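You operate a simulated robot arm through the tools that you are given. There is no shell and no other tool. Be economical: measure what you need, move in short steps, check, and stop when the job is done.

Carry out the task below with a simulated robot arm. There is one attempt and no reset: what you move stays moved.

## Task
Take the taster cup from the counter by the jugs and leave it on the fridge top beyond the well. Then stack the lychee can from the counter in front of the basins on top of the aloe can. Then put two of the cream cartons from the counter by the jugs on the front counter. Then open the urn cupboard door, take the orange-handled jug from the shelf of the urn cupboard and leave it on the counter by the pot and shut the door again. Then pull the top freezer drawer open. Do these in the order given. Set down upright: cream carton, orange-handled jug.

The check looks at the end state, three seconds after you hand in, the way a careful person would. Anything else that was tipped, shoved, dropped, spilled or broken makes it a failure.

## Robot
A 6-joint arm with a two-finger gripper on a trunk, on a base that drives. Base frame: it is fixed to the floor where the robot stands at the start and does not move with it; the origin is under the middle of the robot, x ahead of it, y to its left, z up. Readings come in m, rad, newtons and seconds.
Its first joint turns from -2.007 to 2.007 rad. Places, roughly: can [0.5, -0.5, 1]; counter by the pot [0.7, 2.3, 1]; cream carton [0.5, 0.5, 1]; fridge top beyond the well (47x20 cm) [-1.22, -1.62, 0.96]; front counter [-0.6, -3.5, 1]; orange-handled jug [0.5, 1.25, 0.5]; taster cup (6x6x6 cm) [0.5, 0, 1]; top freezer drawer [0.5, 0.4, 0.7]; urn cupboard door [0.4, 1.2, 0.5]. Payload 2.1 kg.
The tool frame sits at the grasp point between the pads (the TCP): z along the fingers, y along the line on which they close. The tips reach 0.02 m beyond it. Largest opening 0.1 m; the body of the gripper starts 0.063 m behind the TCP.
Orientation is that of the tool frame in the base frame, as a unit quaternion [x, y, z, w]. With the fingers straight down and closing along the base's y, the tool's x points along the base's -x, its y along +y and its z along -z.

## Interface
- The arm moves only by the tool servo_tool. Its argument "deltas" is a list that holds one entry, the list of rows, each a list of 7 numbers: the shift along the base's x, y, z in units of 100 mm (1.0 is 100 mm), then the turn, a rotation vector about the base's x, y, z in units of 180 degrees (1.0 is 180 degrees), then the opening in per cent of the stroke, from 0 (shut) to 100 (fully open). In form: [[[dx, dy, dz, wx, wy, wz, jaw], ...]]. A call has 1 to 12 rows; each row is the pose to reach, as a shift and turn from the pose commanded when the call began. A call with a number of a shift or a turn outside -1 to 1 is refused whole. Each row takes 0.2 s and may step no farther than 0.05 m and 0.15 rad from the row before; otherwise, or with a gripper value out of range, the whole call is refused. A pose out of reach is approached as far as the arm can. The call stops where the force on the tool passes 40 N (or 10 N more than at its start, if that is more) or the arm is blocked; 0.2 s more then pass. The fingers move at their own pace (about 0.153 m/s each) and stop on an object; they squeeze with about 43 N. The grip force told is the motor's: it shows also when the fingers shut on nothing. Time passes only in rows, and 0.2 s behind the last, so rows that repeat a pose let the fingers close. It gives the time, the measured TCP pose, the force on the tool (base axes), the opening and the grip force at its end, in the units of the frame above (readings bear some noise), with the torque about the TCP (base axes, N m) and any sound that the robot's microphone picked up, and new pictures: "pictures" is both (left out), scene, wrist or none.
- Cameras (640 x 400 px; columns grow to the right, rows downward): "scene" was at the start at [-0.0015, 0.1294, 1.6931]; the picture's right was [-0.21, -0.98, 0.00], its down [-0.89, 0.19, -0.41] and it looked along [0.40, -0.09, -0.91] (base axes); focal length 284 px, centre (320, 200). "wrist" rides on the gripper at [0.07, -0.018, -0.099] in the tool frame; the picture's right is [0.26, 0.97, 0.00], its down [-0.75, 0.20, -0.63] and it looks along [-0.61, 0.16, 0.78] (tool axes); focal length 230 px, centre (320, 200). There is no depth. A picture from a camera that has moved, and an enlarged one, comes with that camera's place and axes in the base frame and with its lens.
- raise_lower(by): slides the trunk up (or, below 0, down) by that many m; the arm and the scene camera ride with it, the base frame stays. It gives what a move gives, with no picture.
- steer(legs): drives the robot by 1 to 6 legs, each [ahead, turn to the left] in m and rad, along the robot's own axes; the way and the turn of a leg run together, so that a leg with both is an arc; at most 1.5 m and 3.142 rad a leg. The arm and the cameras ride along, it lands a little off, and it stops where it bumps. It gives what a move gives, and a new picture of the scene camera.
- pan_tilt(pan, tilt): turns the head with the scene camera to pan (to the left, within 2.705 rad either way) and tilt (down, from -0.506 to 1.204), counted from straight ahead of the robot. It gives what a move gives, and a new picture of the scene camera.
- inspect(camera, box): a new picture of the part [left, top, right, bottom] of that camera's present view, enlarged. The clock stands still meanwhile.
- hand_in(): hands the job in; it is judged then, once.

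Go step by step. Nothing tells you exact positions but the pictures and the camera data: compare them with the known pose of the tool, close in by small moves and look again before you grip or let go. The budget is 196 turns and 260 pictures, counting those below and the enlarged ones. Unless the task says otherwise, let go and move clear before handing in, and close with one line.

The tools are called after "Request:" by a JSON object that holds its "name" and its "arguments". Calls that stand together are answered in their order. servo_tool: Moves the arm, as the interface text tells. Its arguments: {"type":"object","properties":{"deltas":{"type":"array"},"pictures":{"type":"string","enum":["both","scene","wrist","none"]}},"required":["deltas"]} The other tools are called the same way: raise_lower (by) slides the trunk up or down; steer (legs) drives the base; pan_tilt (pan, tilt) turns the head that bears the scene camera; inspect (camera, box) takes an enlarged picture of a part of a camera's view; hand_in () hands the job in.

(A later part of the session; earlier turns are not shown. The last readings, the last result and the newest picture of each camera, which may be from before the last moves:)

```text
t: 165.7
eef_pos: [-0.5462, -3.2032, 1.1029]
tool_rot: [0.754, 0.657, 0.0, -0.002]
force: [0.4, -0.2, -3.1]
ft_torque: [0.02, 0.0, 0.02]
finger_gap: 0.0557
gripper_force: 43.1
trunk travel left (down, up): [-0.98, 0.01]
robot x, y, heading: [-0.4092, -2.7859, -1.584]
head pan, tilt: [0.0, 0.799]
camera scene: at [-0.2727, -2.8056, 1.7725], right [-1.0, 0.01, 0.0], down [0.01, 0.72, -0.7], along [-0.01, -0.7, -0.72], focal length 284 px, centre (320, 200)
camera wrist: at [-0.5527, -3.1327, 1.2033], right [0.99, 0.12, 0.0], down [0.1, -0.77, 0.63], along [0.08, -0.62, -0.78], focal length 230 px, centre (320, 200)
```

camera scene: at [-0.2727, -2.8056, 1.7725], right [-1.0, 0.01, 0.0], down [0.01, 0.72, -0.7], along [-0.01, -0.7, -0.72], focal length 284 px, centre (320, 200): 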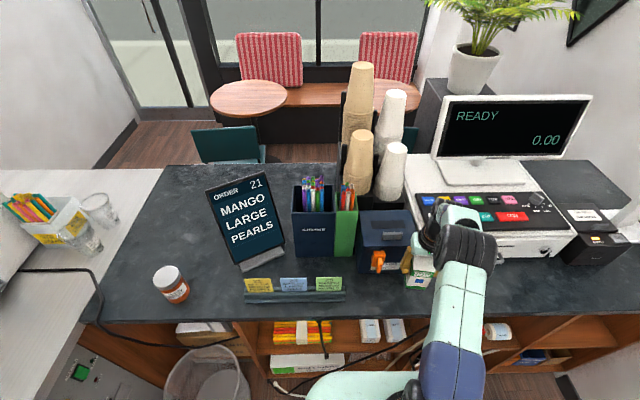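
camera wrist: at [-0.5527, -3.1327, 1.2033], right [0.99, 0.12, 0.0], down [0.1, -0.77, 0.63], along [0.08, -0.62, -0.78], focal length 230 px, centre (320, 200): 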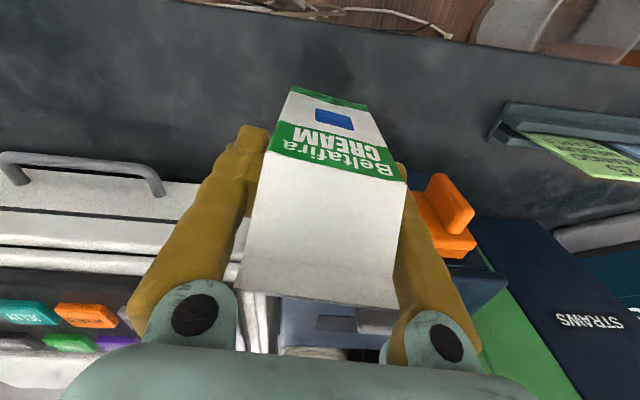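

Clear on both sides. Lowering toward the counter.

Request:
{"name": "servo_tool", "arguments": {"deltas": [[[0, 0, -0.3, 0, 0, 0, 45], [0, 0, -0.5, 0, 0, 0, 45], [0, 0, -0.6, 0, 0, 0, 45], [0, 0, -0.68, 0, 0, 0, 45], [0, 0, -0.74, 0, 0, 0, 45]]], "pictures": "wrist"}}

```text
t: 166.9
eef_pos: [-0.5443, -3.2024, 1.0298]
tool_rot: [0.754, 0.657, 0.0, -0.001]
force: [-0.7, -0.1, -4.4]
ft_torque: [0.0, -0.01, 0.01]
finger_gap: 0.0561
gripper_force: 43.3
trunk travel left (down, up): [-0.98, 0.01]
robot x, y, heading: [-0.411, -2.7823, -1.587]
head pan, tilt: [0.0, 0.799]
camera wrist: at [-0.5519, -3.1314, 1.1298], right [0.99, 0.12, 0.0], down [0.1, -0.77, 0.63], along [0.08, -0.62, -0.78], focal length 230 px, centre (320, 200)
```

wrist: 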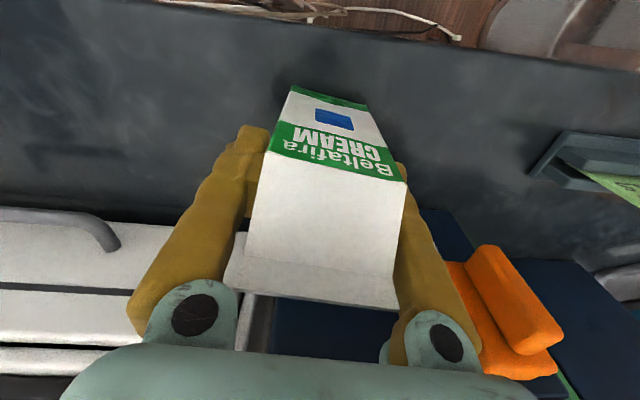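

Request:
{"name": "servo_tool", "arguments": {"deltas": [[[0, 0, -0.06, 0, 0, 0, 45], [0, 0, -0.12, 0, 0, 0, 45], [0, 0, -0.18, 0, 0, 0, 45], [0, 0, -0.24, 0, 0, 0, 45], [0, 0, -0.3, 0, 0, 0, 45], [0, 0, -0.36, 0, 0, 0, 45], [0, 0, -0.42, 0, 0, 0, 45]]], "pictures": "wrist"}}

```text
t: 167.6
eef_pos: [-0.5453, -3.2028, 1.0222]
tool_rot: [0.753, 0.658, -0.009, 0.004]
force: [2.3, 10.2, 29.6]
ft_torque: [1.19, -0.7, 0.11]
finger_gap: 0.0563
gripper_force: 42.9
trunk travel left (down, up): [-0.98, 0.01]
robot x, y, heading: [-0.4098, -2.7809, -1.583]
head pan, tilt: [0.0, 0.799]
stopped in row 3: the force on the tool passed its limit at 44 N (the readings are from after the stop); the commanded pose is now the measured one
camera wrist: at [-0.5514, -3.129, 1.1207], right [0.99, 0.12, -0.01], down [0.1, -0.76, 0.64], along [0.07, -0.64, -0.77], focal length 230 px, centre (320, 200)
```

wrist: 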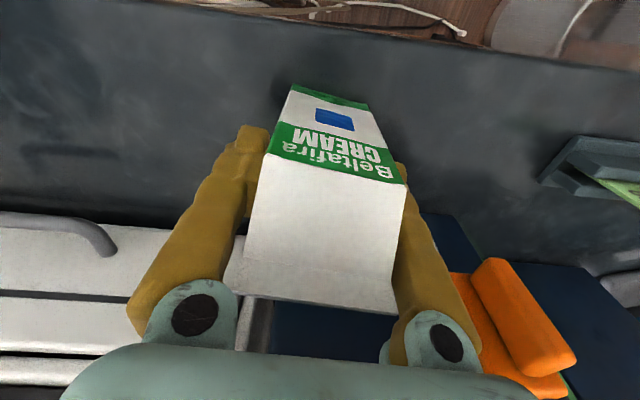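

Counter contact at z about 0.947. Level, ease off and release.

Request:
{"name": "servo_tool", "arguments": {"deltas": [[[0, 0, 0.015, 0.0057, -0.0027, 0, 45], [0, 0, 0.015, 0.0057, -0.0027, 0, 60], [0, 0, 0.015, 0.0057, -0.0027, 0, 70], [0, 0, 0.015, 0.0057, -0.0027, 0, 90], [0, 0, 0.015, 0.0057, -0.0027, 0, 90]]], "pictures": "wrist"}}

```text
t: 168.8
eef_pos: [-0.5451, -3.2074, 1.0205]
tool_rot: [0.754, 0.657, 0.002, 0.0]
force: [0.7, 0.7, 1.0]
ft_torque: [0.01, 0.01, 0.01]
finger_gap: 0.0899
gripper_force: 0.1
trunk travel left (down, up): [-0.98, 0.01]
robot x, y, heading: [-0.4146, -2.7832, -1.582]
head pan, tilt: [0.0, 0.799]
camera wrist: at [-0.553, -3.1362, 1.1203], right [0.99, 0.12, 0.0], down [0.09, -0.77, 0.63], along [0.08, -0.62, -0.78], focal length 230 px, centre (320, 200)
```

wrist: 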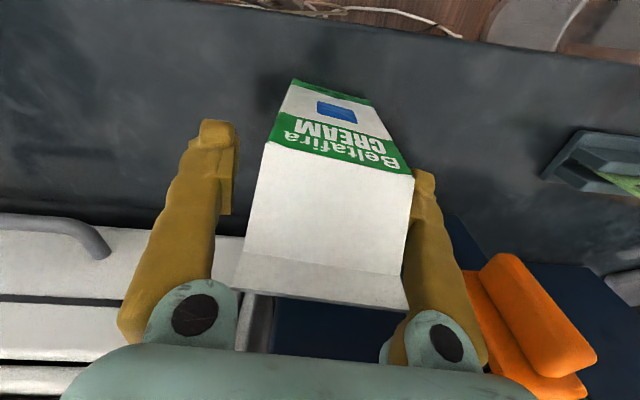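

Standing. I'll centre the fingers slightly to the clear side, open fully and rise.

Request:
{"name": "servo_tool", "arguments": {"deltas": [[[0.05, 0, 0, 0, 0, 0, 96], [0.05, 0, 0.2, 0, 0, 0, 96], [0.05, 0, 0.6, 0, 0, 0, 96], [0.05, 0, 1.0, 0, 0, 0, 96]]], "pictures": "none"}}

Request:
{"name": "servo_tool", "arguments": {"deltas": [[[0, 0.3, 0.3, 0, 0, 0, 96], [0, 0.7, 0.5, 0, 0, 0, 96], [0, 1.0, 0.7, 0, 0, 0, 96]]], "pictures": "scene"}}

```text
t: 169.8
eef_pos: [-0.5424, -3.2071, 1.1196]
tool_rot: [0.753, 0.657, 0.002, 0.0]
force: [0.3, 0.4, -0.5]
ft_torque: [0.0, 0.0, -0.03]
finger_gap: 0.0959
gripper_force: 0.0
trunk travel left (down, up): [-0.98, 0.01]
robot x, y, heading: [-0.4112, -2.7861, -1.587]
head pan, tilt: [0.0, 0.799]
```

```text
t: 170.6
eef_pos: [-0.5398, -3.104, 1.1924]
tool_rot: [0.754, 0.657, 0.002, -0.001]
force: [0.3, 0.4, 0.8]
ft_torque: [0.0, 0.02, 0.01]
finger_gap: 0.0959
gripper_force: 0.0
trunk travel left (down, up): [-0.98, 0.01]
robot x, y, heading: [-0.4141, -2.778, -1.587]
head pan, tilt: [0.0, 0.799]
camera scene: at [-0.2722, -2.8011, 1.7725], right [-1.0, 0.01, 0.0], down [0.01, 0.72, -0.7], along [-0.01, -0.7, -0.72], focal length 284 px, centre (320, 200)
```

scene: 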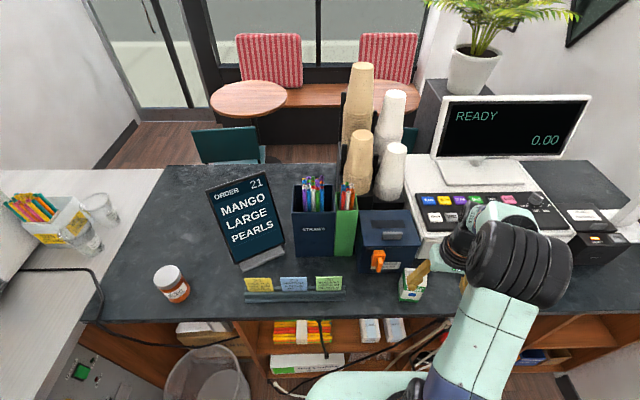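

First carton placed upright. Driving back for the second carton at about (0.479, 0.29).

Request:
{"name": "steer", "arguments": {"legs": [[-0.6, 0], [0, 3.012], [1.5, 0], [0.97, 0], [0, -1.425]]}}

```text
t: 196.2
eef_pos: [0.3062, 0.1624, 1.1927]
tool_rot: [0.053, 0.999, 0.001, -0.002]
force: [0.7, 0.2, -0.5]
ft_torque: [0.03, 0.02, 0.01]
finger_gap: 0.0962
gripper_force: 0.1
trunk travel left (down, up): [-0.98, 0.01]
robot x, y, heading: [-0.0217, 0.2752, 0.016]
head pan, tilt: [0.0, 0.799]
camera scene: at [-0.0051, 0.4206, 1.7725], right [0.02, -1.0, 0.0], down [-0.72, -0.01, -0.7], along [0.7, 0.01, -0.72], focal length 284 px, centre (320, 200)
```

scene: 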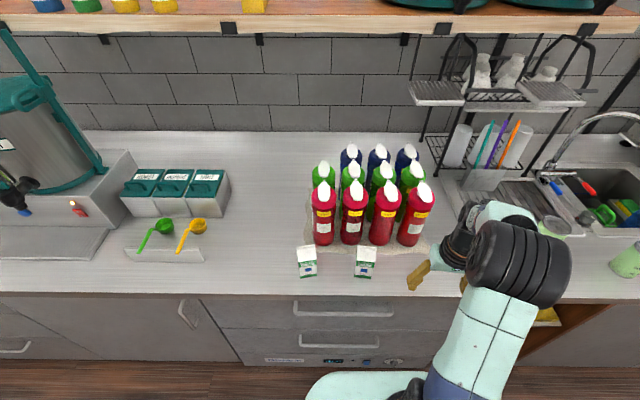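

Request:
{"name": "steer", "arguments": {"legs": [[0.05, 0]]}}

Request:
{"name": "servo_tool", "arguments": {"deltas": [[[0.3, 0.35, 0, 0, 0, 0, 100], [0.6, 0.7, 0, 0, 0, 0, 100], [0.9, 1.0, 0, 0, 0, 0, 100], [1.0, 1.0, -0.2, 0, 0, 0, 100]]]}}

```text
t: 197.2
eef_pos: [0.349, 0.1625, 1.1948]
tool_rot: [0.054, 0.999, 0.001, 0.002]
force: [0.4, -0.2, -0.6]
ft_torque: [0.02, 0.06, 0.03]
finger_gap: 0.0961
gripper_force: 0.0
trunk travel left (down, up): [-0.98, 0.01]
robot x, y, heading: [0.0267, 0.2799, 0.02]
head pan, tilt: [0.0, 0.799]
camera scene: at [0.0465, 0.4216, 1.7722], right [0.02, -1.0, 0.0], down [-0.72, -0.02, -0.7], along [0.7, 0.01, -0.72], focal length 284 px, centre (320, 200)
```

scene: 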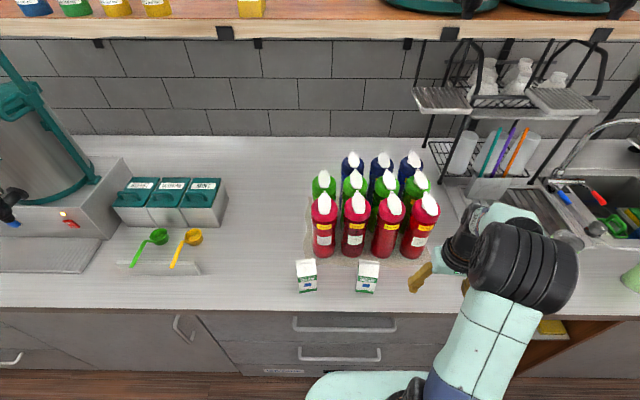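

```text
t: 198.2
eef_pos: [0.4483, 0.2635, 1.1749]
tool_rot: [0.053, 0.999, 0.002, 0.003]
force: [0.5, 0.3, -0.7]
ft_torque: [0.0, 0.02, -0.02]
finger_gap: 0.1001
gripper_force: 0.1
trunk travel left (down, up): [-0.98, 0.01]
robot x, y, heading: [0.0279, 0.2787, 0.017]
head pan, tilt: [0.0, 0.799]
camera scene: at [0.0448, 0.4207, 1.7726], right [0.02, -1.0, 0.0], down [-0.72, -0.01, -0.7], along [0.7, 0.01, -0.72], focal length 284 px, centre (320, 200)
camera wrist: at [0.3783, 0.2516, 1.2745], right [-0.15, 0.99, 0.0], down [0.77, 0.12, 0.63], along [0.62, 0.1, -0.77], focal length 230 px, centre (320, 200)
```

scene: 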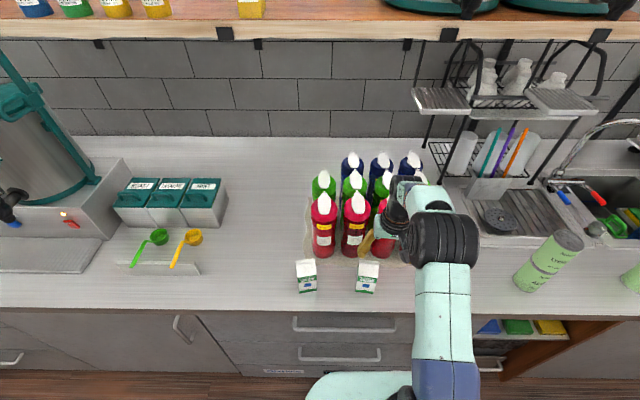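
wrist: 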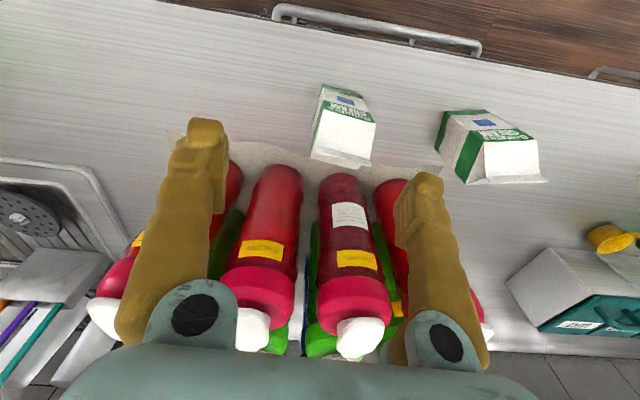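

Ridge at about (0.482, 0.288). Aligning and descending.

Request:
{"name": "servo_tool", "arguments": {"deltas": [[[0.2, 0.15, -0.2, 0, 0, 0, 100], [0.34, 0.25, -0.5, 0, 0, 0, 100], [0.34, 0.25, -0.9, 0, 0, 0, 100]]], "pictures": "wrist"}}

```text
t: 199.0
eef_pos: [0.484, 0.2886, 1.0856]
tool_rot: [0.054, 0.999, 0.001, 0.002]
force: [-0.4, 0.1, -0.5]
ft_torque: [-0.03, 0.01, 0.0]
finger_gap: 0.0998
gripper_force: 0.0
trunk travel left (down, up): [-0.98, 0.01]
robot x, y, heading: [0.0258, 0.2832, 0.022]
head pan, tilt: [0.0, 0.799]
camera wrist: at [0.4135, 0.2778, 1.1852], right [-0.15, 0.99, 0.0], down [0.77, 0.12, 0.63], along [0.62, 0.1, -0.77], focal length 230 px, centre (320, 200)
```

wrist: 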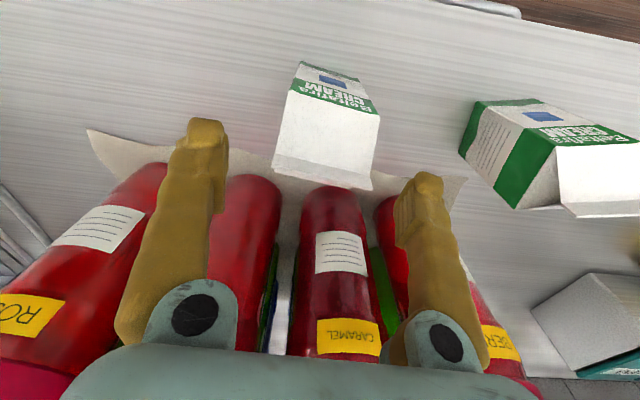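

Request:
{"name": "servo_tool", "arguments": {"deltas": [[[-0.04, 0.02, -0.3, 0, 0, 0, 100], [-0.04, 0.02, -0.6, 0, 0, 0, 100], [-0.04, 0.02, -0.62, 0, 0, 0, 75], [-0.04, 0.02, -0.62, 0, 0, 0, 45], [-0.04, 0.02, -0.62, 0, 0, 0, 45], [-0.04, 0.02, -0.62, 0, 0, 0, 45]]], "pictures": "wrist"}}

```text
t: 200.4
eef_pos: [0.4779, 0.2915, 1.0236]
tool_rot: [0.054, 0.999, 0.001, 0.001]
force: [0.7, -0.4, 0.0]
ft_torque: [0.02, -0.01, 0.0]
finger_gap: 0.0563
gripper_force: 43.5
trunk travel left (down, up): [-0.98, 0.01]
robot x, y, heading: [0.0272, 0.2801, 0.022]
head pan, tilt: [0.0, 0.799]
camera wrist: at [0.4082, 0.2795, 1.1228], right [-0.15, 0.99, 0.0], down [0.77, 0.12, 0.63], along [0.62, 0.1, -0.78], focal length 230 px, centre (320, 200)
```

wrist: 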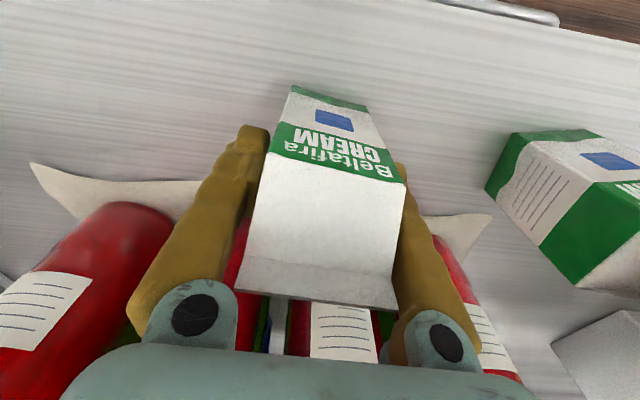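

Gripped at 56 mm. Lift, retract and drive back to the front counter.

Request:
{"name": "servo_tool", "arguments": {"deltas": [[[0, 0, 0.3, 0, 0, 0, 45], [-0.1, 0, 0.7, 0, 0, 0, 45], [-0.3, 0, 1.0, 0, 0, 0, 45], [-0.7, 0, 1.0, 0, 0, 0, 45], [-1.0, 0, 1.0, 0, 0, 0, 45]]], "pictures": "none"}}

Request:
{"name": "servo_tool", "arguments": {"deltas": [[[-0.3, 0, 0.3, 0, 0, 0, 45], [-0.6, 0, 0.6, 0, 0, 0, 45], [-0.8, 0, 0.8, 0, 0, 0, 45]]], "pictures": "none"}}

Request:
{"name": "steer", "arguments": {"legs": [[-0.1, 0], [0, -1.647], [1.5, 0], [0.863, 0], [0, -0.537], [0.62, 0]]}}

Request:
{"name": "steer", "arguments": {"legs": [[0, 0.6]]}}

```text
t: 201.6
eef_pos: [0.3793, 0.2865, 1.1229]
tool_rot: [0.054, 0.999, 0.002, 0.002]
force: [-0.3, 0.1, -2.6]
ft_torque: [0.01, -0.03, 0.0]
finger_gap: 0.0561
gripper_force: 43.2
trunk travel left (down, up): [-0.98, 0.01]
robot x, y, heading: [0.024, 0.2773, 0.026]
head pan, tilt: [0.0, 0.799]
```

```text
t: 202.4
eef_pos: [0.2999, 0.2878, 1.2009]
tool_rot: [0.054, 0.999, 0.0, 0.002]
force: [0.1, 0.0, -2.7]
ft_torque: [0.02, -0.01, 0.02]
finger_gap: 0.056
gripper_force: 43.4
trunk travel left (down, up): [-0.98, 0.01]
robot x, y, heading: [0.0297, 0.2794, 0.019]
head pan, tilt: [0.0, 0.799]
```

```text
t: 223.1
eef_pos: [-0.6953, -2.8, 1.201]
tool_rot: [0.913, 0.407, -0.002, 0.001]
force: [0.8, 0.1, -2.5]
ft_torque: [-0.03, 0.01, -0.01]
finger_gap: 0.056
gripper_force: 42.3
trunk travel left (down, up): [-0.98, 0.01]
robot x, y, heading: [-0.5393, -2.5732, -2.176]
head pan, tilt: [0.0, 0.799]
camera scene: at [-0.4379, -2.6687, 1.7725], right [-0.82, 0.57, 0.0], down [0.41, 0.59, -0.7], along [-0.4, -0.57, -0.72], focal length 284 px, centre (320, 200)
```

scene: 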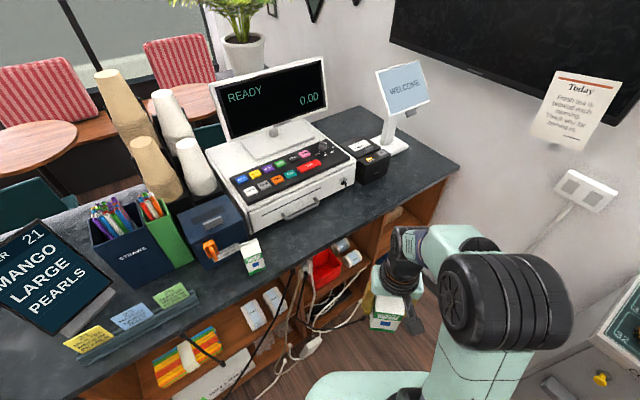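

```text
t: 225.1
eef_pos: [-0.5381, -2.8486, 1.1996]
tool_rot: [0.747, 0.664, -0.001, 0.001]
force: [-0.3, 0.2, -2.8]
ft_torque: [-0.02, -0.02, -0.01]
finger_gap: 0.056
gripper_force: 43.0
trunk travel left (down, up): [-0.98, 0.01]
robot x, y, heading: [-0.5451, -2.5768, -1.564]
head pan, tilt: [0.0, 0.799]
camera scene: at [-0.4025, -2.594, 1.7725], right [-1.0, -0.01, 0.0], down [-0.01, 0.72, -0.7], along [0.01, -0.7, -0.72], focal length 284 px, centre (320, 200)
```

scene: 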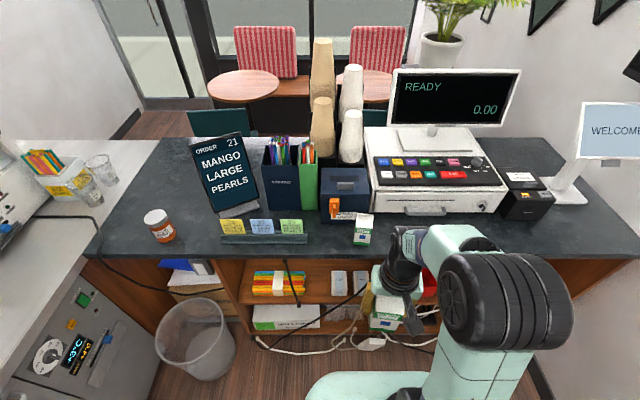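

Carton 1 stands at the edge strip. I'll move in and place the second at about x -0.68.

Request:
{"name": "steer", "arguments": {"legs": [[0.2, 0]]}}

Request:
{"name": "servo_tool", "arguments": {"deltas": [[[-0.4, 0, 0, 0, 0, 0, 45], [-0.8, -0.1, 0, 0, 0, 0, 45], [-1.0, -0.4, 0, 0, 0, 0, 45], [-1.0, -0.8, 0, 0, 0, 0, 45]]]}}

```text
t: 226.8
eef_pos: [-0.5374, -3.0482, 1.2006]
tool_rot: [0.748, 0.664, -0.001, 0.004]
force: [-0.1, 0.5, -3.3]
ft_torque: [-0.02, 0.0, -0.01]
finger_gap: 0.0561
gripper_force: 43.5
trunk travel left (down, up): [-0.98, 0.01]
robot x, y, heading: [-0.5438, -2.78, -1.561]
head pan, tilt: [0.0, 0.799]
camera scene: at [-0.4008, -2.7911, 1.7726], right [-1.0, -0.01, 0.0], down [-0.01, 0.71, -0.7], along [0.01, -0.7, -0.71], focal length 284 px, centre (320, 200)
```

scene: 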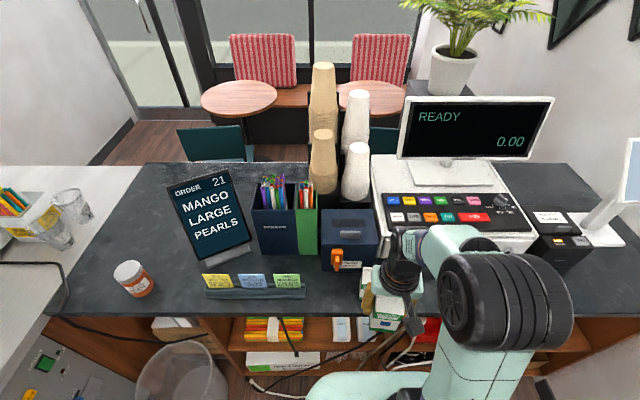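

```text
t: 227.8
eef_pos: [-0.6368, -3.1347, 1.1984]
tool_rot: [0.747, 0.664, 0.001, 0.0]
force: [-0.2, -0.5, -3.4]
ft_torque: [0.04, 0.01, -0.01]
finger_gap: 0.0561
gripper_force: 43.0
trunk travel left (down, up): [-0.98, 0.01]
robot x, y, heading: [-0.5395, -2.78, -1.559]
head pan, tilt: [0.0, 0.799]
camera scene: at [-0.4003, -2.8009, 1.7724], right [-1.0, -0.01, 0.0], down [-0.01, 0.72, -0.69], along [0.01, -0.69, -0.72], focal length 284 px, centre (320, 200)
camera wrist: at [-0.6448, -3.0643, 1.2985], right [0.99, 0.14, 0.0], down [0.11, -0.77, 0.63], along [0.09, -0.62, -0.78], focal length 230 px, centre (320, 200)
```

scene: 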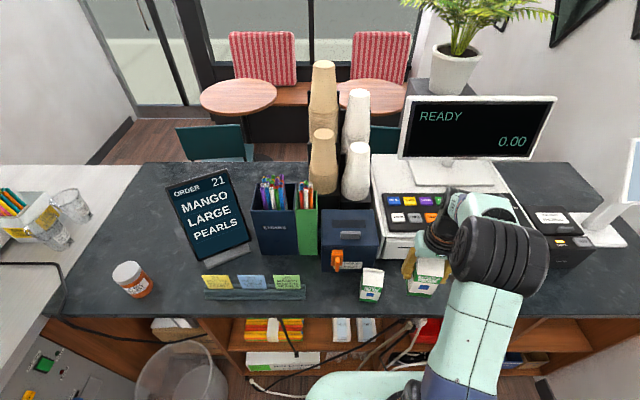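
wrist: 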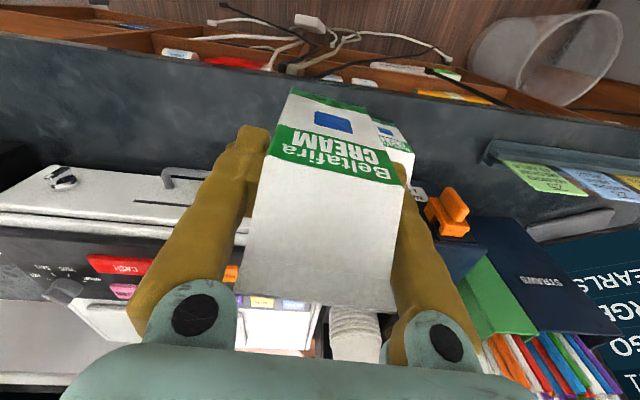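

Request:
{"name": "servo_tool", "arguments": {"deltas": [[[-0.3, -0.3, 0, 0, 0, 0, 45], [-0.45, -0.65, -0.1, 0, 0, 0, 45], [-0.45, -0.68, -0.5, 0, 0, 0, 45], [-0.45, -0.68, -0.9, 0, 0, 0, 45], [-0.45, -0.68, -1.0, 0, 0, 0, 45]]], "pictures": "none"}}

Request:
{"name": "servo_tool", "arguments": {"deltas": [[[0, 0, -0.4, 0, 0, 0, 45], [0, 0, -0.65, 0, 0, 0, 45]]]}}

```text
t: 228.9
eef_pos: [-0.6815, -3.1991, 1.0969]
tool_rot: [0.748, 0.664, 0.001, 0.001]
force: [0.7, 0.1, -2.9]
ft_torque: [-0.01, -0.03, -0.01]
finger_gap: 0.0559
gripper_force: 42.5
trunk travel left (down, up): [-0.98, 0.01]
robot x, y, heading: [-0.5436, -2.776, -1.569]
head pan, tilt: [0.0, 0.799]
```

```text
t: 229.6
eef_pos: [-0.6825, -3.2014, 1.0322]
tool_rot: [0.748, 0.664, -0.001, 0.002]
force: [-0.2, 0.0, -2.6]
ft_torque: [-0.02, -0.02, 0.03]
finger_gap: 0.0559
gripper_force: 43.2
trunk travel left (down, up): [-0.98, 0.01]
robot x, y, heading: [-0.5387, -2.7774, -1.562]
head pan, tilt: [0.0, 0.799]
camera scene: at [-0.4015, -2.7983, 1.7725], right [-1.0, -0.01, 0.0], down [-0.01, 0.72, -0.7], along [0.01, -0.7, -0.72], focal length 284 px, centre (320, 200)
camera wrist: at [-0.6901, -3.1294, 1.1329], right [0.99, 0.14, 0.0], down [0.11, -0.77, 0.63], along [0.09, -0.62, -0.78], focal length 230 px, centre (320, 200)
```

scene: 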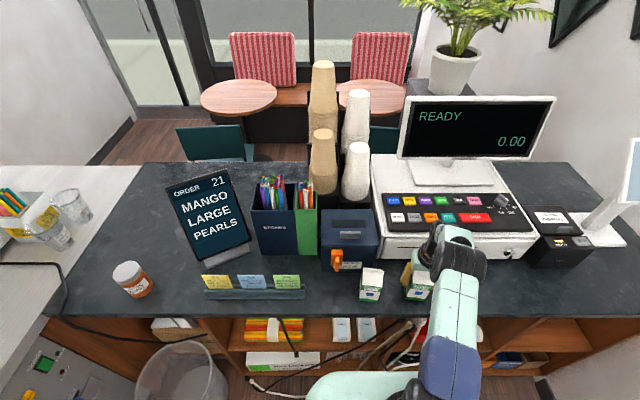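
wrist: 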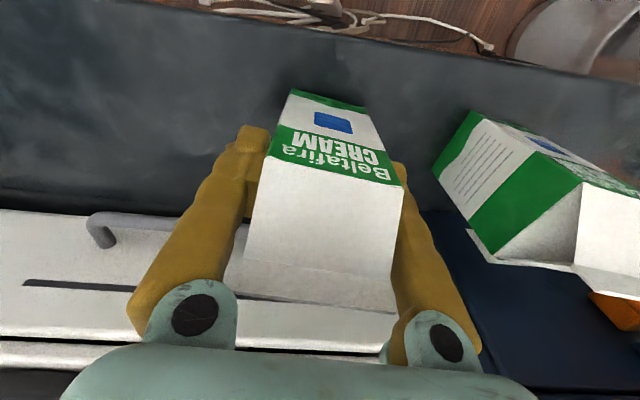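

Request:
{"name": "servo_tool", "arguments": {"deltas": [[[0, 0, -0.04, 0, 0, 0, 45], [0, 0, -0.08, 0, 0, 0, 45], [0, 0, -0.12, 0, 0, 0, 45], [0, 0, -0.15, 0, 0, 0, 45]]], "pictures": "none"}}

```text
t: 230.6
eef_pos: [-0.6809, -3.2, 1.022]
tool_rot: [0.748, 0.664, -0.004, 0.003]
force: [-1.4, -4.0, 24.0]
ft_torque: [0.43, 0.03, 0.01]
finger_gap: 0.0557
gripper_force: 42.8
trunk travel left (down, up): [-0.98, 0.01]
robot x, y, heading: [-0.5433, -2.7754, -1.559]
head pan, tilt: [0.0, 0.799]
```

Contact made. Ease off and release.

Request:
{"name": "servo_tool", "arguments": {"deltas": [[[0, 0, 0.045, 0, 0, 0, 45], [0, 0, 0.045, 0, 0, 0, 60], [0, 0, 0.045, 0, 0, 0, 70], [0, 0, 0.045, 0, 0, 0, 96], [0, 0, 0.045, 0, 0, 0, 96]]], "pictures": "wrist"}}

```text
t: 231.8
eef_pos: [-0.6811, -3.2004, 1.023]
tool_rot: [0.748, 0.664, 0.0, 0.002]
force: [0.0, 0.3, 0.3]
ft_torque: [-0.01, -0.01, 0.0]
finger_gap: 0.096
gripper_force: 0.0
trunk travel left (down, up): [-0.98, 0.01]
robot x, y, heading: [-0.5406, -2.776, -1.567]
head pan, tilt: [0.0, 0.799]
camera wrist: at [-0.6895, -3.1284, 1.124], right [0.99, 0.14, 0.0], down [0.11, -0.77, 0.63], along [0.09, -0.63, -0.78], focal length 230 px, centre (320, 200)
```

wrist: 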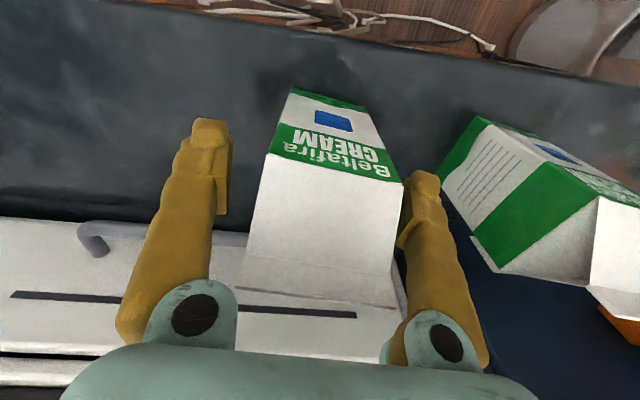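

Free and upright. Rising straight, then retracting.

Request:
{"name": "servo_tool", "arguments": {"deltas": [[[0, 0, 0.3, 0, 0, 0, 96], [0, 0, 0.7, 0, 0, 0, 96], [0, 0, 1.0, 0, 0, 0, 96]]], "pictures": "none"}}

Request:
{"name": "servo_tool", "arguments": {"deltas": [[[0, 0.3, 0.3, 0, 0, 0, 60], [0.3, 0.6, 0.5, 0, 0, 0, 60], [0.6, 0.9, 0.7, 0, 0, 0, 60], [0.9, 1.0, 0.9, 0, 0, 0, 60]]], "pictures": "scene"}}

```text
t: 232.6
eef_pos: [-0.6854, -3.198, 1.1268]
tool_rot: [0.748, 0.664, 0.0, 0.001]
force: [-0.3, 0.0, 0.0]
ft_torque: [-0.03, -0.03, 0.03]
finger_gap: 0.0959
gripper_force: 0.0
trunk travel left (down, up): [-0.98, 0.01]
robot x, y, heading: [-0.5403, -2.7833, -1.561]
head pan, tilt: [0.0, 0.799]
```

```text
t: 233.6
eef_pos: [-0.5932, -3.0991, 1.2151]
tool_rot: [0.749, 0.663, -0.001, 0.001]
force: [-0.6, 0.5, 0.1]
ft_torque: [-0.02, 0.02, -0.01]
finger_gap: 0.06
gripper_force: 0.1
trunk travel left (down, up): [-0.98, 0.01]
robot x, y, heading: [-0.5447, -2.7781, -1.565]
head pan, tilt: [0.0, 0.799]
camera scene: at [-0.3997, -2.7953, 1.7724], right [-1.0, -0.01, 0.0], down [-0.01, 0.72, -0.7], along [0.01, -0.7, -0.72], focal length 284 px, centre (320, 200)
```

scene: 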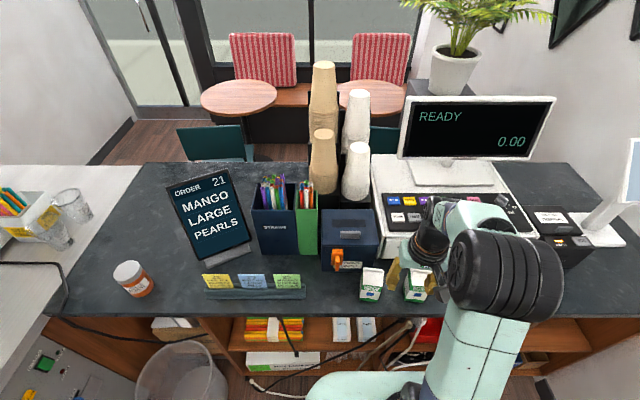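

Both cartons stand on the front counter. Now I'll drive to the urn cupboard on the left part of the counter.

Request:
{"name": "steer", "arguments": {"legs": [[-0.55, 0], [0, 2.525], [0.77, 0], [0, 0.62], [1.5, 0], [0.9, 0]]}}

Request:
{"name": "pan_tilt", "arguments": {"pan": -0.9, "tilt": 0.8}}

```text
t: 259.9
eef_pos: [-0.2432, 1.194, 1.2151]
tool_rot: [-0.69, 0.724, 0.002, 0.002]
force: [-1.1, 0.1, -0.1]
ft_torque: [-0.01, 0.01, -0.02]
finger_gap: 0.06
gripper_force: 0.0
trunk travel left (down, up): [-0.98, 0.01]
robot x, y, heading: [-0.2769, 0.8697, 1.65]
head pan, tilt: [0.0, 0.799]
camera scene: at [-0.4154, 0.8795, 1.7725], right [1.0, 0.08, 0.0], down [0.06, -0.71, -0.7], along [-0.06, 0.7, -0.72], focal length 284 px, centre (320, 200)
```

scene: 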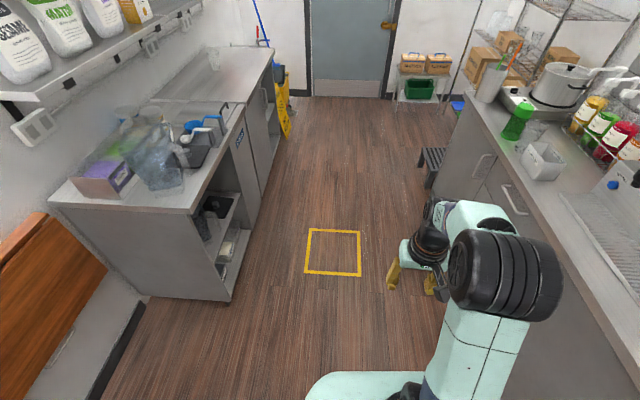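

```text
t: 261.1
eef_pos: [-0.2433, 1.1933, 1.2146]
tool_rot: [-0.69, 0.724, 0.001, 0.001]
force: [0.2, -0.6, -0.2]
ft_torque: [0.0, 0.0, -0.05]
finger_gap: 0.06
gripper_force: 0.1
trunk travel left (down, up): [-0.98, 0.01]
robot x, y, heading: [-0.2754, 0.87, 1.651]
head pan, tilt: [-0.901, 0.799]
camera scene: at [-0.3502, 0.8554, 1.7725], right [0.68, -0.73, 0.0], down [-0.52, -0.49, -0.7], along [0.51, 0.48, -0.72], focal length 284 px, centre (320, 200)
```

scene: 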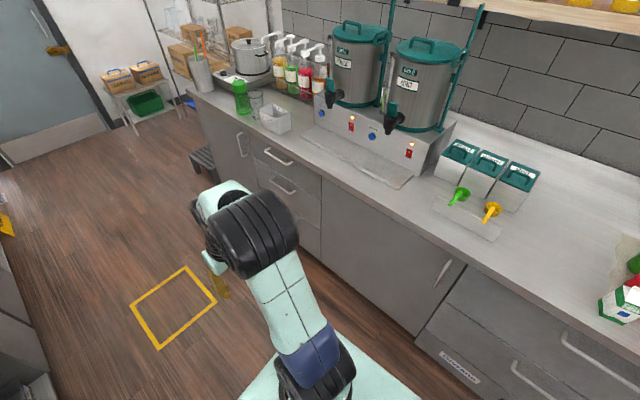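

The urn cupboard door spans y 0.87 to 1.585, with its vertical handle near y 0.90 at z 0.6–0.83 and the hinge at the far side. I'll face the cabinet and look at the handle closely.

Request:
{"name": "steer", "arguments": {"legs": [[0, -1.65], [0.08, 0]]}}

Request:
{"name": "pan_tilt", "arguments": {"pan": 0.1, "tilt": 1.0}}

```text
t: 266.0
eef_pos: [0.1247, 0.8301, 1.2157]
tool_rot: [0.043, 0.999, 0.0, 0.004]
force: [1.4, 1.3, 0.1]
ft_torque: [-0.03, 0.15, 0.03]
finger_gap: 0.0601
gripper_force: 0.1
trunk travel left (down, up): [-0.98, 0.01]
robot x, y, heading: [-0.1908, 0.8732, 0.04]
head pan, tilt: [-0.901, 0.799]
camera scene: at [-0.1855, 0.9523, 1.7732], right [-0.76, -0.65, 0.01], down [-0.48, 0.54, -0.69], along [0.45, -0.53, -0.72], focal length 284 px, centre (320, 200)
```

scene: 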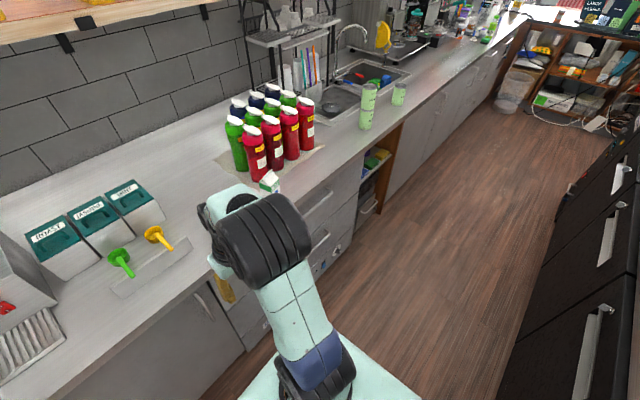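

```text
t: 267.3
eef_pos: [0.1125, 0.8284, 1.2183]
tool_rot: [0.044, 0.999, 0.001, 0.009]
force: [-0.1, 0.1, 0.0]
ft_torque: [-0.01, 0.03, 0.01]
finger_gap: 0.0601
gripper_force: 0.1
trunk travel left (down, up): [-0.98, 0.01]
robot x, y, heading: [-0.1927, 0.8746, 0.044]
head pan, tilt: [0.099, 1.0]
camera scene: at [-0.1867, 1.0217, 1.7574], right [0.14, -0.99, 0.0], down [-0.83, -0.12, -0.54], along [0.53, 0.07, -0.84], focal length 284 px, centre (320, 200)
```

scene: 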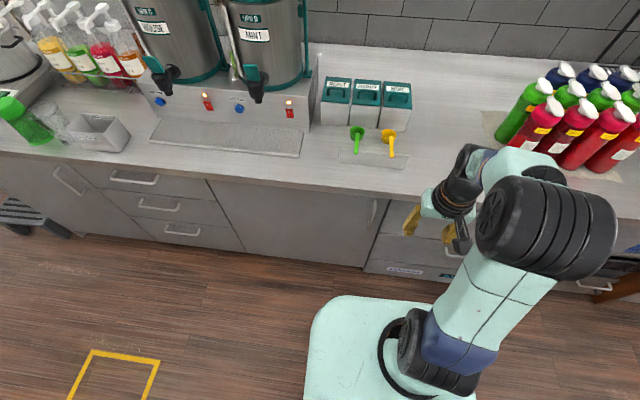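

Now I'll lower the trunk and turn the tool to point forward toward the handle.

Request:
{"name": "raise_lower", "arguments": {"by": -0.42}}

Request:
{"name": "servo_tool", "arguments": {"deltas": [[[0.1, 0.05, 0, 0, -0.04, 0, 60], [0.2, 0.1, 0, 0, -0.08, 0, 60], [0.3, 0.15, 0, 0, -0.12, 0, 60], [0.4, 0.2, 0, 0, -0.16, 0, 60], [0.5, 0.25, 0, 0, -0.2, 0, 60], [0.6, 0.3, 0, 0, -0.24, 0, 60], [0.7, 0.35, 0, 0, -0.28, 0, 60], [0.8, 0.4, 0, 0, -0.32, 0, 60], [0.9, 0.45, 0, 0, -0.36, 0, 60], [1.0, 0.5, 0, 0, -0.4, 0, 60], [1.0, 0.5, 0, 0, -0.44, 0, 60], [1.0, 0.5, 0, 0, -0.48, 0, 60]]]}}

```text
refused: -0.42 is not a number from -0.4 to 0.4
```

```text
t: 269.9
eef_pos: [0.2519, 0.8385, 1.2578]
tool_rot: [0.057, 0.727, 0.069, 0.681]
force: [-0.5, -0.3, -1.3]
ft_torque: [-0.03, 0.02, -0.01]
finger_gap: 0.0602
gripper_force: 0.0
out of reach, approached as far as the arm can: row 5, 6, 7, 8, 9, 10, 11, 12
trunk travel left (down, up): [-0.98, 0.01]
robot x, y, heading: [-0.1917, 0.875, 0.041]
head pan, tilt: [0.099, 1.0]
camera scene: at [-0.1891, 1.0219, 1.7574], right [0.14, -0.99, 0.0], down [-0.83, -0.12, -0.54], along [0.53, 0.08, -0.84], focal length 284 px, centre (320, 200)
camera wrist: at [0.1515, 0.8293, 1.1945], right [-0.03, 1.0, -0.08], down [-0.58, 0.05, 0.81], along [0.81, 0.07, 0.58], focal length 230 px, centre (320, 200)
```

scene: 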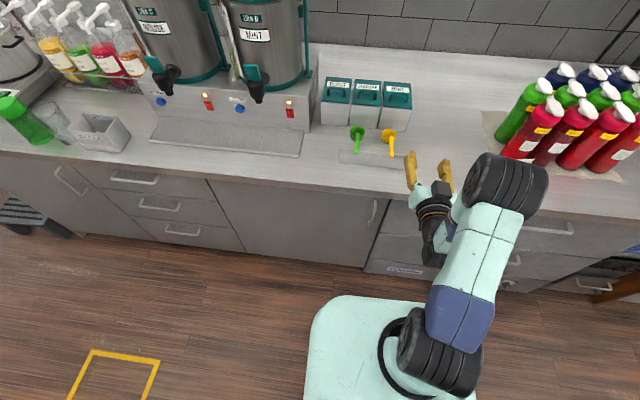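
wrist: 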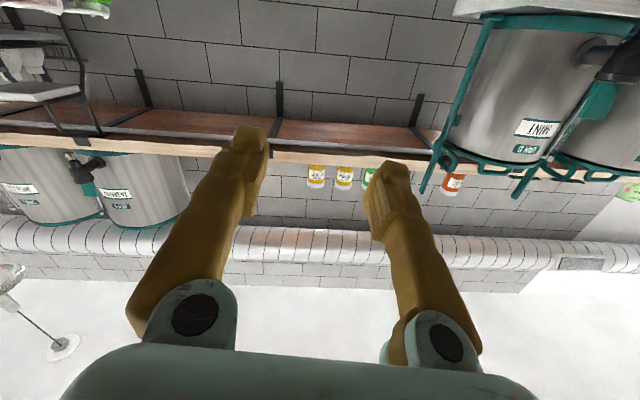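

The tool now points forward. I'll lower the trunk to handle height and remove the roll.

Request:
{"name": "raise_lower", "arguments": {"by": -0.4}}

Request:
{"name": "raise_lower", "arguments": {"by": -0.12}}

Request:
{"name": "servo_tool", "arguments": {"deltas": [[[0, 0.1, 0, -0.028, -0.01, 0, 60], [0, 0.2, 0, -0.056, -0.02, 0, 60], [0.1, 0.3, 0, -0.056, -0.02, 0, 60]]]}}

```text
t: 273.7
eef_pos: [0.2521, 0.8376, 0.8594]
tool_rot: [0.057, 0.728, 0.069, 0.68]
force: [-0.7, 0.7, -0.6]
ft_torque: [0.0, 0.01, -0.01]
finger_gap: 0.0601
gripper_force: 0.1
trunk travel left (down, up): [-0.58, 0.41]
robot x, y, heading: [-0.1908, 0.8767, 0.041]
head pan, tilt: [0.099, 1.0]
```

```text
t: 275.2
eef_pos: [0.2525, 0.8379, 0.7397]
tool_rot: [0.058, 0.728, 0.069, 0.68]
force: [-0.6, 0.0, 0.9]
ft_torque: [0.0, 0.02, 0.01]
finger_gap: 0.0598
gripper_force: 0.0
trunk travel left (down, up): [-0.46, 0.53]
robot x, y, heading: [-0.1969, 0.8754, 0.044]
head pan, tilt: [0.099, 1.0]
```

```text
t: 276.0
eef_pos: [0.2816, 0.8317, 0.7619]
tool_rot: [0.035, 0.722, 0.051, 0.69]
force: [-0.9, -0.4, 1.0]
ft_torque: [0.0, -0.01, -0.01]
finger_gap: 0.06
gripper_force: 0.1
out of reach, approached as far as the arm can: row 1, 2, 3
trunk travel left (down, up): [-0.46, 0.53]
robot x, y, heading: [-0.1941, 0.8697, 0.035]
head pan, tilt: [0.099, 1.0]
camera scene: at [-0.1895, 1.0218, 1.2373], right [0.14, -0.99, 0.0], down [-0.83, -0.12, -0.54], along [0.54, 0.08, -0.84], focal length 284 px, centre (320, 200)
camera wrist: at [0.1812, 0.8191, 0.696], right [-0.03, 0.99, -0.14], down [-0.6, 0.09, 0.8], along [0.8, 0.11, 0.59], focal length 230 px, centre (320, 200)
```

scene: 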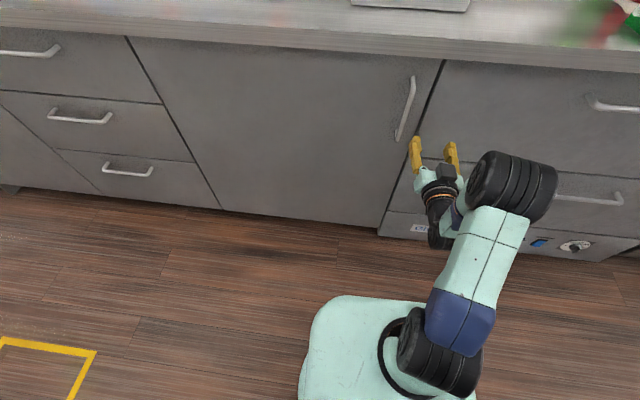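
wrist: 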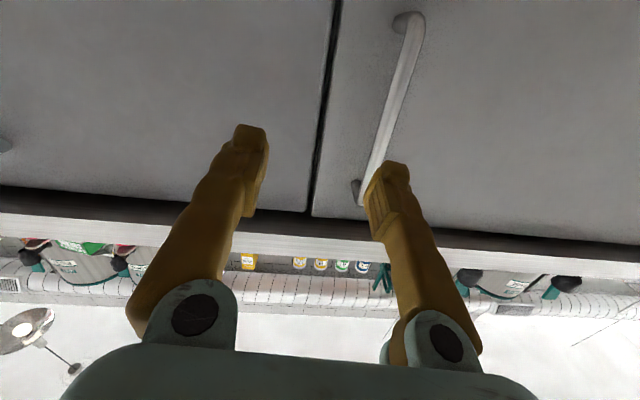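

The handle is a vertical bar at y about 0.893, z 0.69–0.85. I'll open the fingers, turn the base slightly left, and move in.

Request:
{"name": "servo_tool", "arguments": {"deltas": [[[0, 0, 0, 0, 0, 0, 95], [0, 0, 0, 0, 0, 0, 95]]], "pictures": "none"}}

Request:
{"name": "steer", "arguments": {"legs": [[0, 0.09], [0.07, 0]]}}

Request:
{"name": "inspect", "arguments": {"camera": "wrist", "box": [0, 0, 640, 400]}}

```text
t: 276.6
eef_pos: [0.2814, 0.8318, 0.762]
tool_rot: [0.034, 0.722, 0.051, 0.69]
force: [-0.1, -0.1, -0.6]
ft_torque: [-0.02, 0.0, 0.01]
finger_gap: 0.095
gripper_force: 0.1
trunk travel left (down, up): [-0.46, 0.53]
robot x, y, heading: [-0.1933, 0.8732, 0.042]
head pan, tilt: [0.099, 1.0]
```

```text
t: 278.1
eef_pos: [0.351, 0.8852, 0.7613]
tool_rot: [0.002, 0.723, 0.083, 0.686]
force: [0.2, -0.2, -0.7]
ft_torque: [-0.02, -0.01, -0.01]
finger_gap: 0.095
gripper_force: 0.1
trunk travel left (down, up): [-0.46, 0.53]
robot x, y, heading: [-0.1236, 0.8898, 0.132]
head pan, tilt: [0.099, 1.0]
camera scene: at [-0.1337, 1.0306, 1.2373], right [0.23, -0.97, 0.0], down [-0.82, -0.19, -0.54], along [0.53, 0.12, -0.84], focal length 284 px, centre (320, 200)
```

scene: 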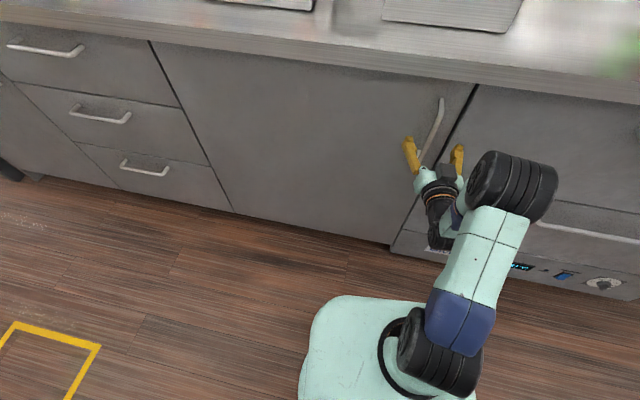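

```text
1.00 times, centred on (320, 200) of wrist (not enlarged: the box is as wide or as high as the picture)
camera zoom: at [0.2532, 0.8621, 0.6956], right [-0.12, 0.98, -0.14], down [-0.6, 0.04, 0.8], along [0.79, 0.18, 0.59], focal length 230 px, centre (320, 200)
```

zoom: 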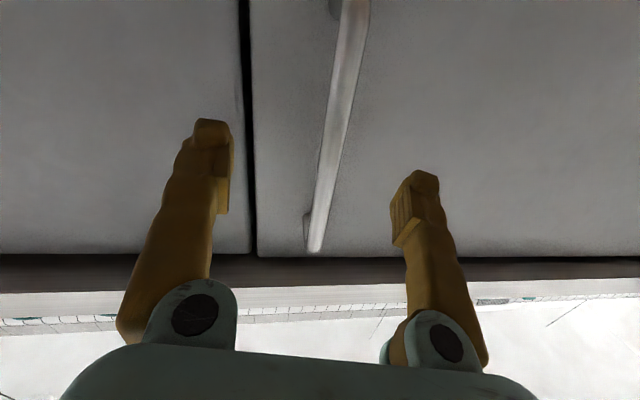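

The bar is between the fingers, about 3 cm ahead. A short forward move, then close.

Request:
{"name": "steer", "arguments": {"legs": [[0.028, 0]]}}

Request:
{"name": "servo_tool", "arguments": {"deltas": [[[0, 0, 0, 0, 0, 0, 50], [0, 0, 0, 0, 0, 0, 20], [0, 0, 0, 0, 0, 0, 5], [0, 0, 0, 0, 0, 0, 0], [0, 0, 0, 0, 0, 0, 0]]]}}

```text
t: 279.0
eef_pos: [0.3803, 0.8887, 0.7607]
tool_rot: [0.0, 0.723, 0.083, 0.686]
force: [1.2, -0.3, -0.9]
ft_torque: [0.02, -0.02, -0.03]
finger_gap: 0.0952
gripper_force: 0.0
trunk travel left (down, up): [-0.46, 0.53]
robot x, y, heading: [-0.0986, 0.8847, 0.127]
head pan, tilt: [0.099, 1.0]
camera scene: at [-0.1056, 1.0343, 1.2373], right [0.23, -0.97, 0.0], down [-0.82, -0.19, -0.54], along [0.53, 0.12, -0.84], focal length 284 px, centre (320, 200)
```

scene: 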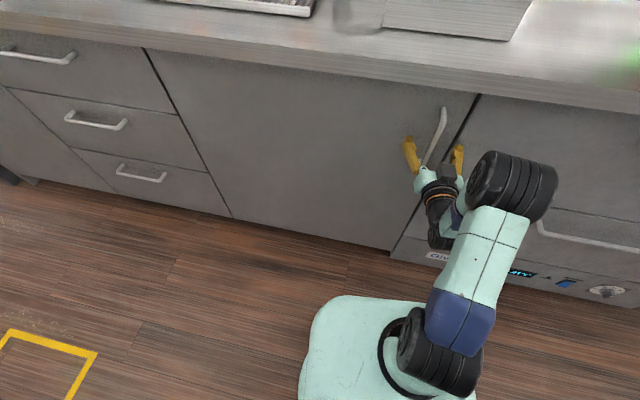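

```text
t: 280.2
eef_pos: [0.3789, 0.8931, 0.7632]
tool_rot: [-0.003, 0.722, 0.081, 0.687]
force: [2.4, 17.5, -1.5]
ft_torque: [-0.83, -0.92, 0.02]
finger_gap: 0.0063
gripper_force: 34.6
trunk travel left (down, up): [-0.46, 0.53]
robot x, y, heading: [-0.0947, 0.8882, 0.135]
head pan, tilt: [0.099, 1.0]
camera scene: at [-0.1072, 1.0444, 1.2364], right [0.23, -0.97, 0.01], down [-0.82, -0.2, -0.54], along [0.53, 0.12, -0.84], focal length 284 px, centre (320, 200)
camera wrist: at [0.2806, 0.8702, 0.6965], right [-0.12, 0.98, -0.15], down [-0.6, 0.04, 0.8], along [0.79, 0.19, 0.59], focal length 230 px, centre (320, 200)
```

scene: 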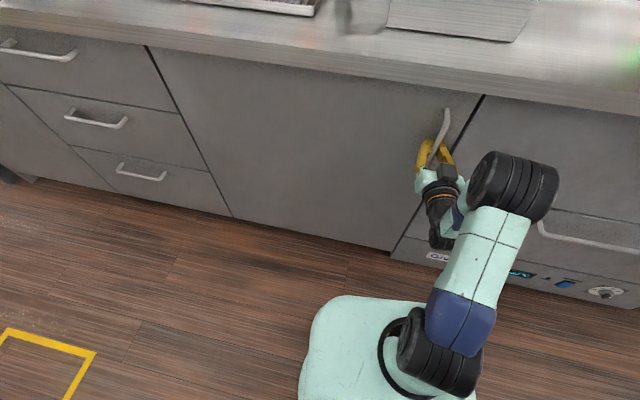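
wrist: 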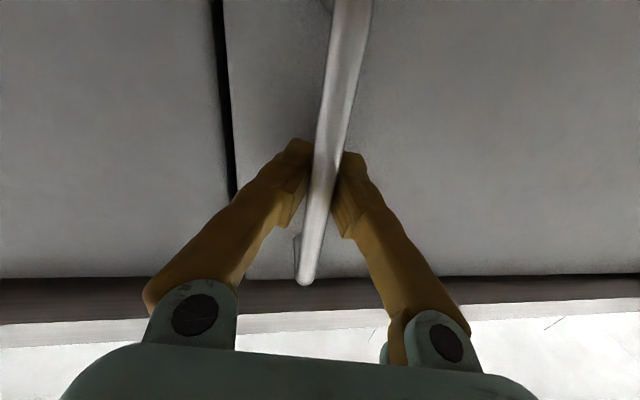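

The bar is gripped. I'll back off in small arcs whose centres lie on the hinge–handle line, so the handle follows the door's swing.

Request:
{"name": "steer", "arguments": {"legs": [[-0.06, 0.0322], [-0.06, 0.0484]]}}

```text
t: 281.7
eef_pos: [0.2586, 0.911, 0.7611]
tool_rot: [-0.031, 0.723, 0.108, 0.682]
force: [5.9, 23.3, -2.5]
ft_torque: [-0.97, -0.36, -0.04]
finger_gap: 0.0062
gripper_force: 34.4
trunk travel left (down, up): [-0.46, 0.53]
robot x, y, heading: [-0.2194, 0.8672, 0.212]
head pan, tilt: [0.099, 1.0]
camera scene: at [-0.2394, 1.0378, 1.2354], right [0.31, -0.95, 0.02], down [-0.8, -0.27, -0.54], along [0.52, 0.15, -0.84], focal length 284 px, centre (320, 200)
```

scene: 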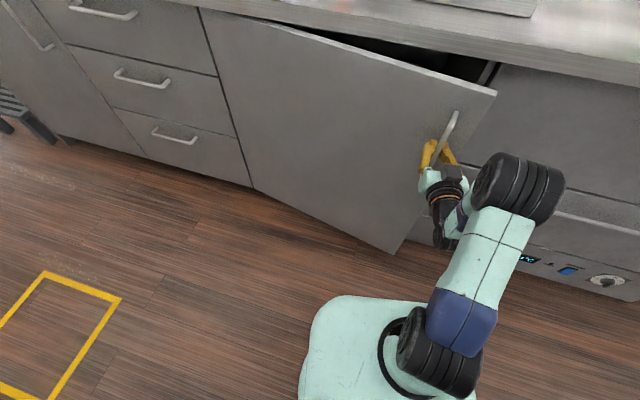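

The door is swinging open. Continuing the arc.

Request:
{"name": "steer", "arguments": {"legs": [[-0.06, 0.069], [-0.05, 0.082]]}}

```text
t: 282.4
eef_pos: [0.2572, 0.9122, 0.7619]
tool_rot: [-0.044, 0.723, 0.132, 0.676]
force: [11.5, 44.5, -5.3]
ft_torque: [-0.73, -1.25, -0.06]
finger_gap: 0.0063
gripper_force: 34.7
trunk travel left (down, up): [-0.46, 0.53]
robot x, y, heading: [-0.2118, 0.8663, 0.232]
head pan, tilt: [0.099, 1.0]
stopped in leg 1: the force on the tool passed its limit at 47 N (the readings are from after the stop); the commanded pose is now the measured one
camera scene: at [-0.2577, 1.1125, 1.2278], right [0.32, -0.94, 0.08], down [-0.79, -0.32, -0.53], along [0.52, 0.11, -0.85], focal length 284 px, centre (320, 200)
```

scene: 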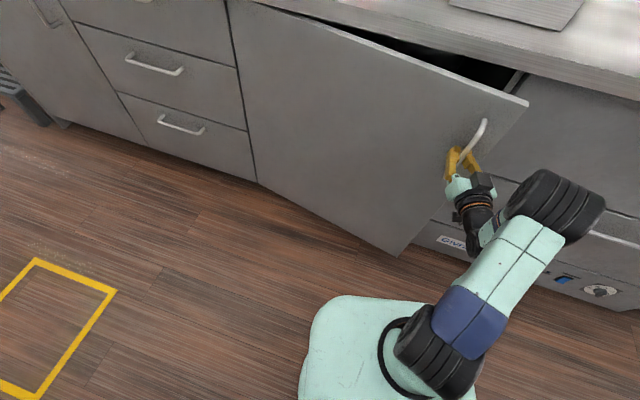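

The door is pulling the tool toward +y, so I'll give way in that direction.

Request:
{"name": "servo_tool", "arguments": {"deltas": [[[0, 0.1, 0, 0, 0, 0, 0], [0, 0.2, 0, 0, 0, 0, 0], [0, 0.25, 0, 0, 0, 0, 0]]], "pictures": "none"}}

```text
t: 282.7
eef_pos: [0.2826, 0.9025, 0.7423]
tool_rot: [-0.02, 0.731, 0.185, 0.656]
force: [3.6, 12.2, 31.4]
ft_torque: [-1.01, -0.43, 0.22]
finger_gap: 0.0136
gripper_force: 40.4
trunk travel left (down, up): [-0.46, 0.53]
robot x, y, heading: [-0.1934, 0.8737, 0.363]
head pan, tilt: [0.099, 1.0]
stopped in row 1: the arm was blocked; the commanded pose is now the measured one
```

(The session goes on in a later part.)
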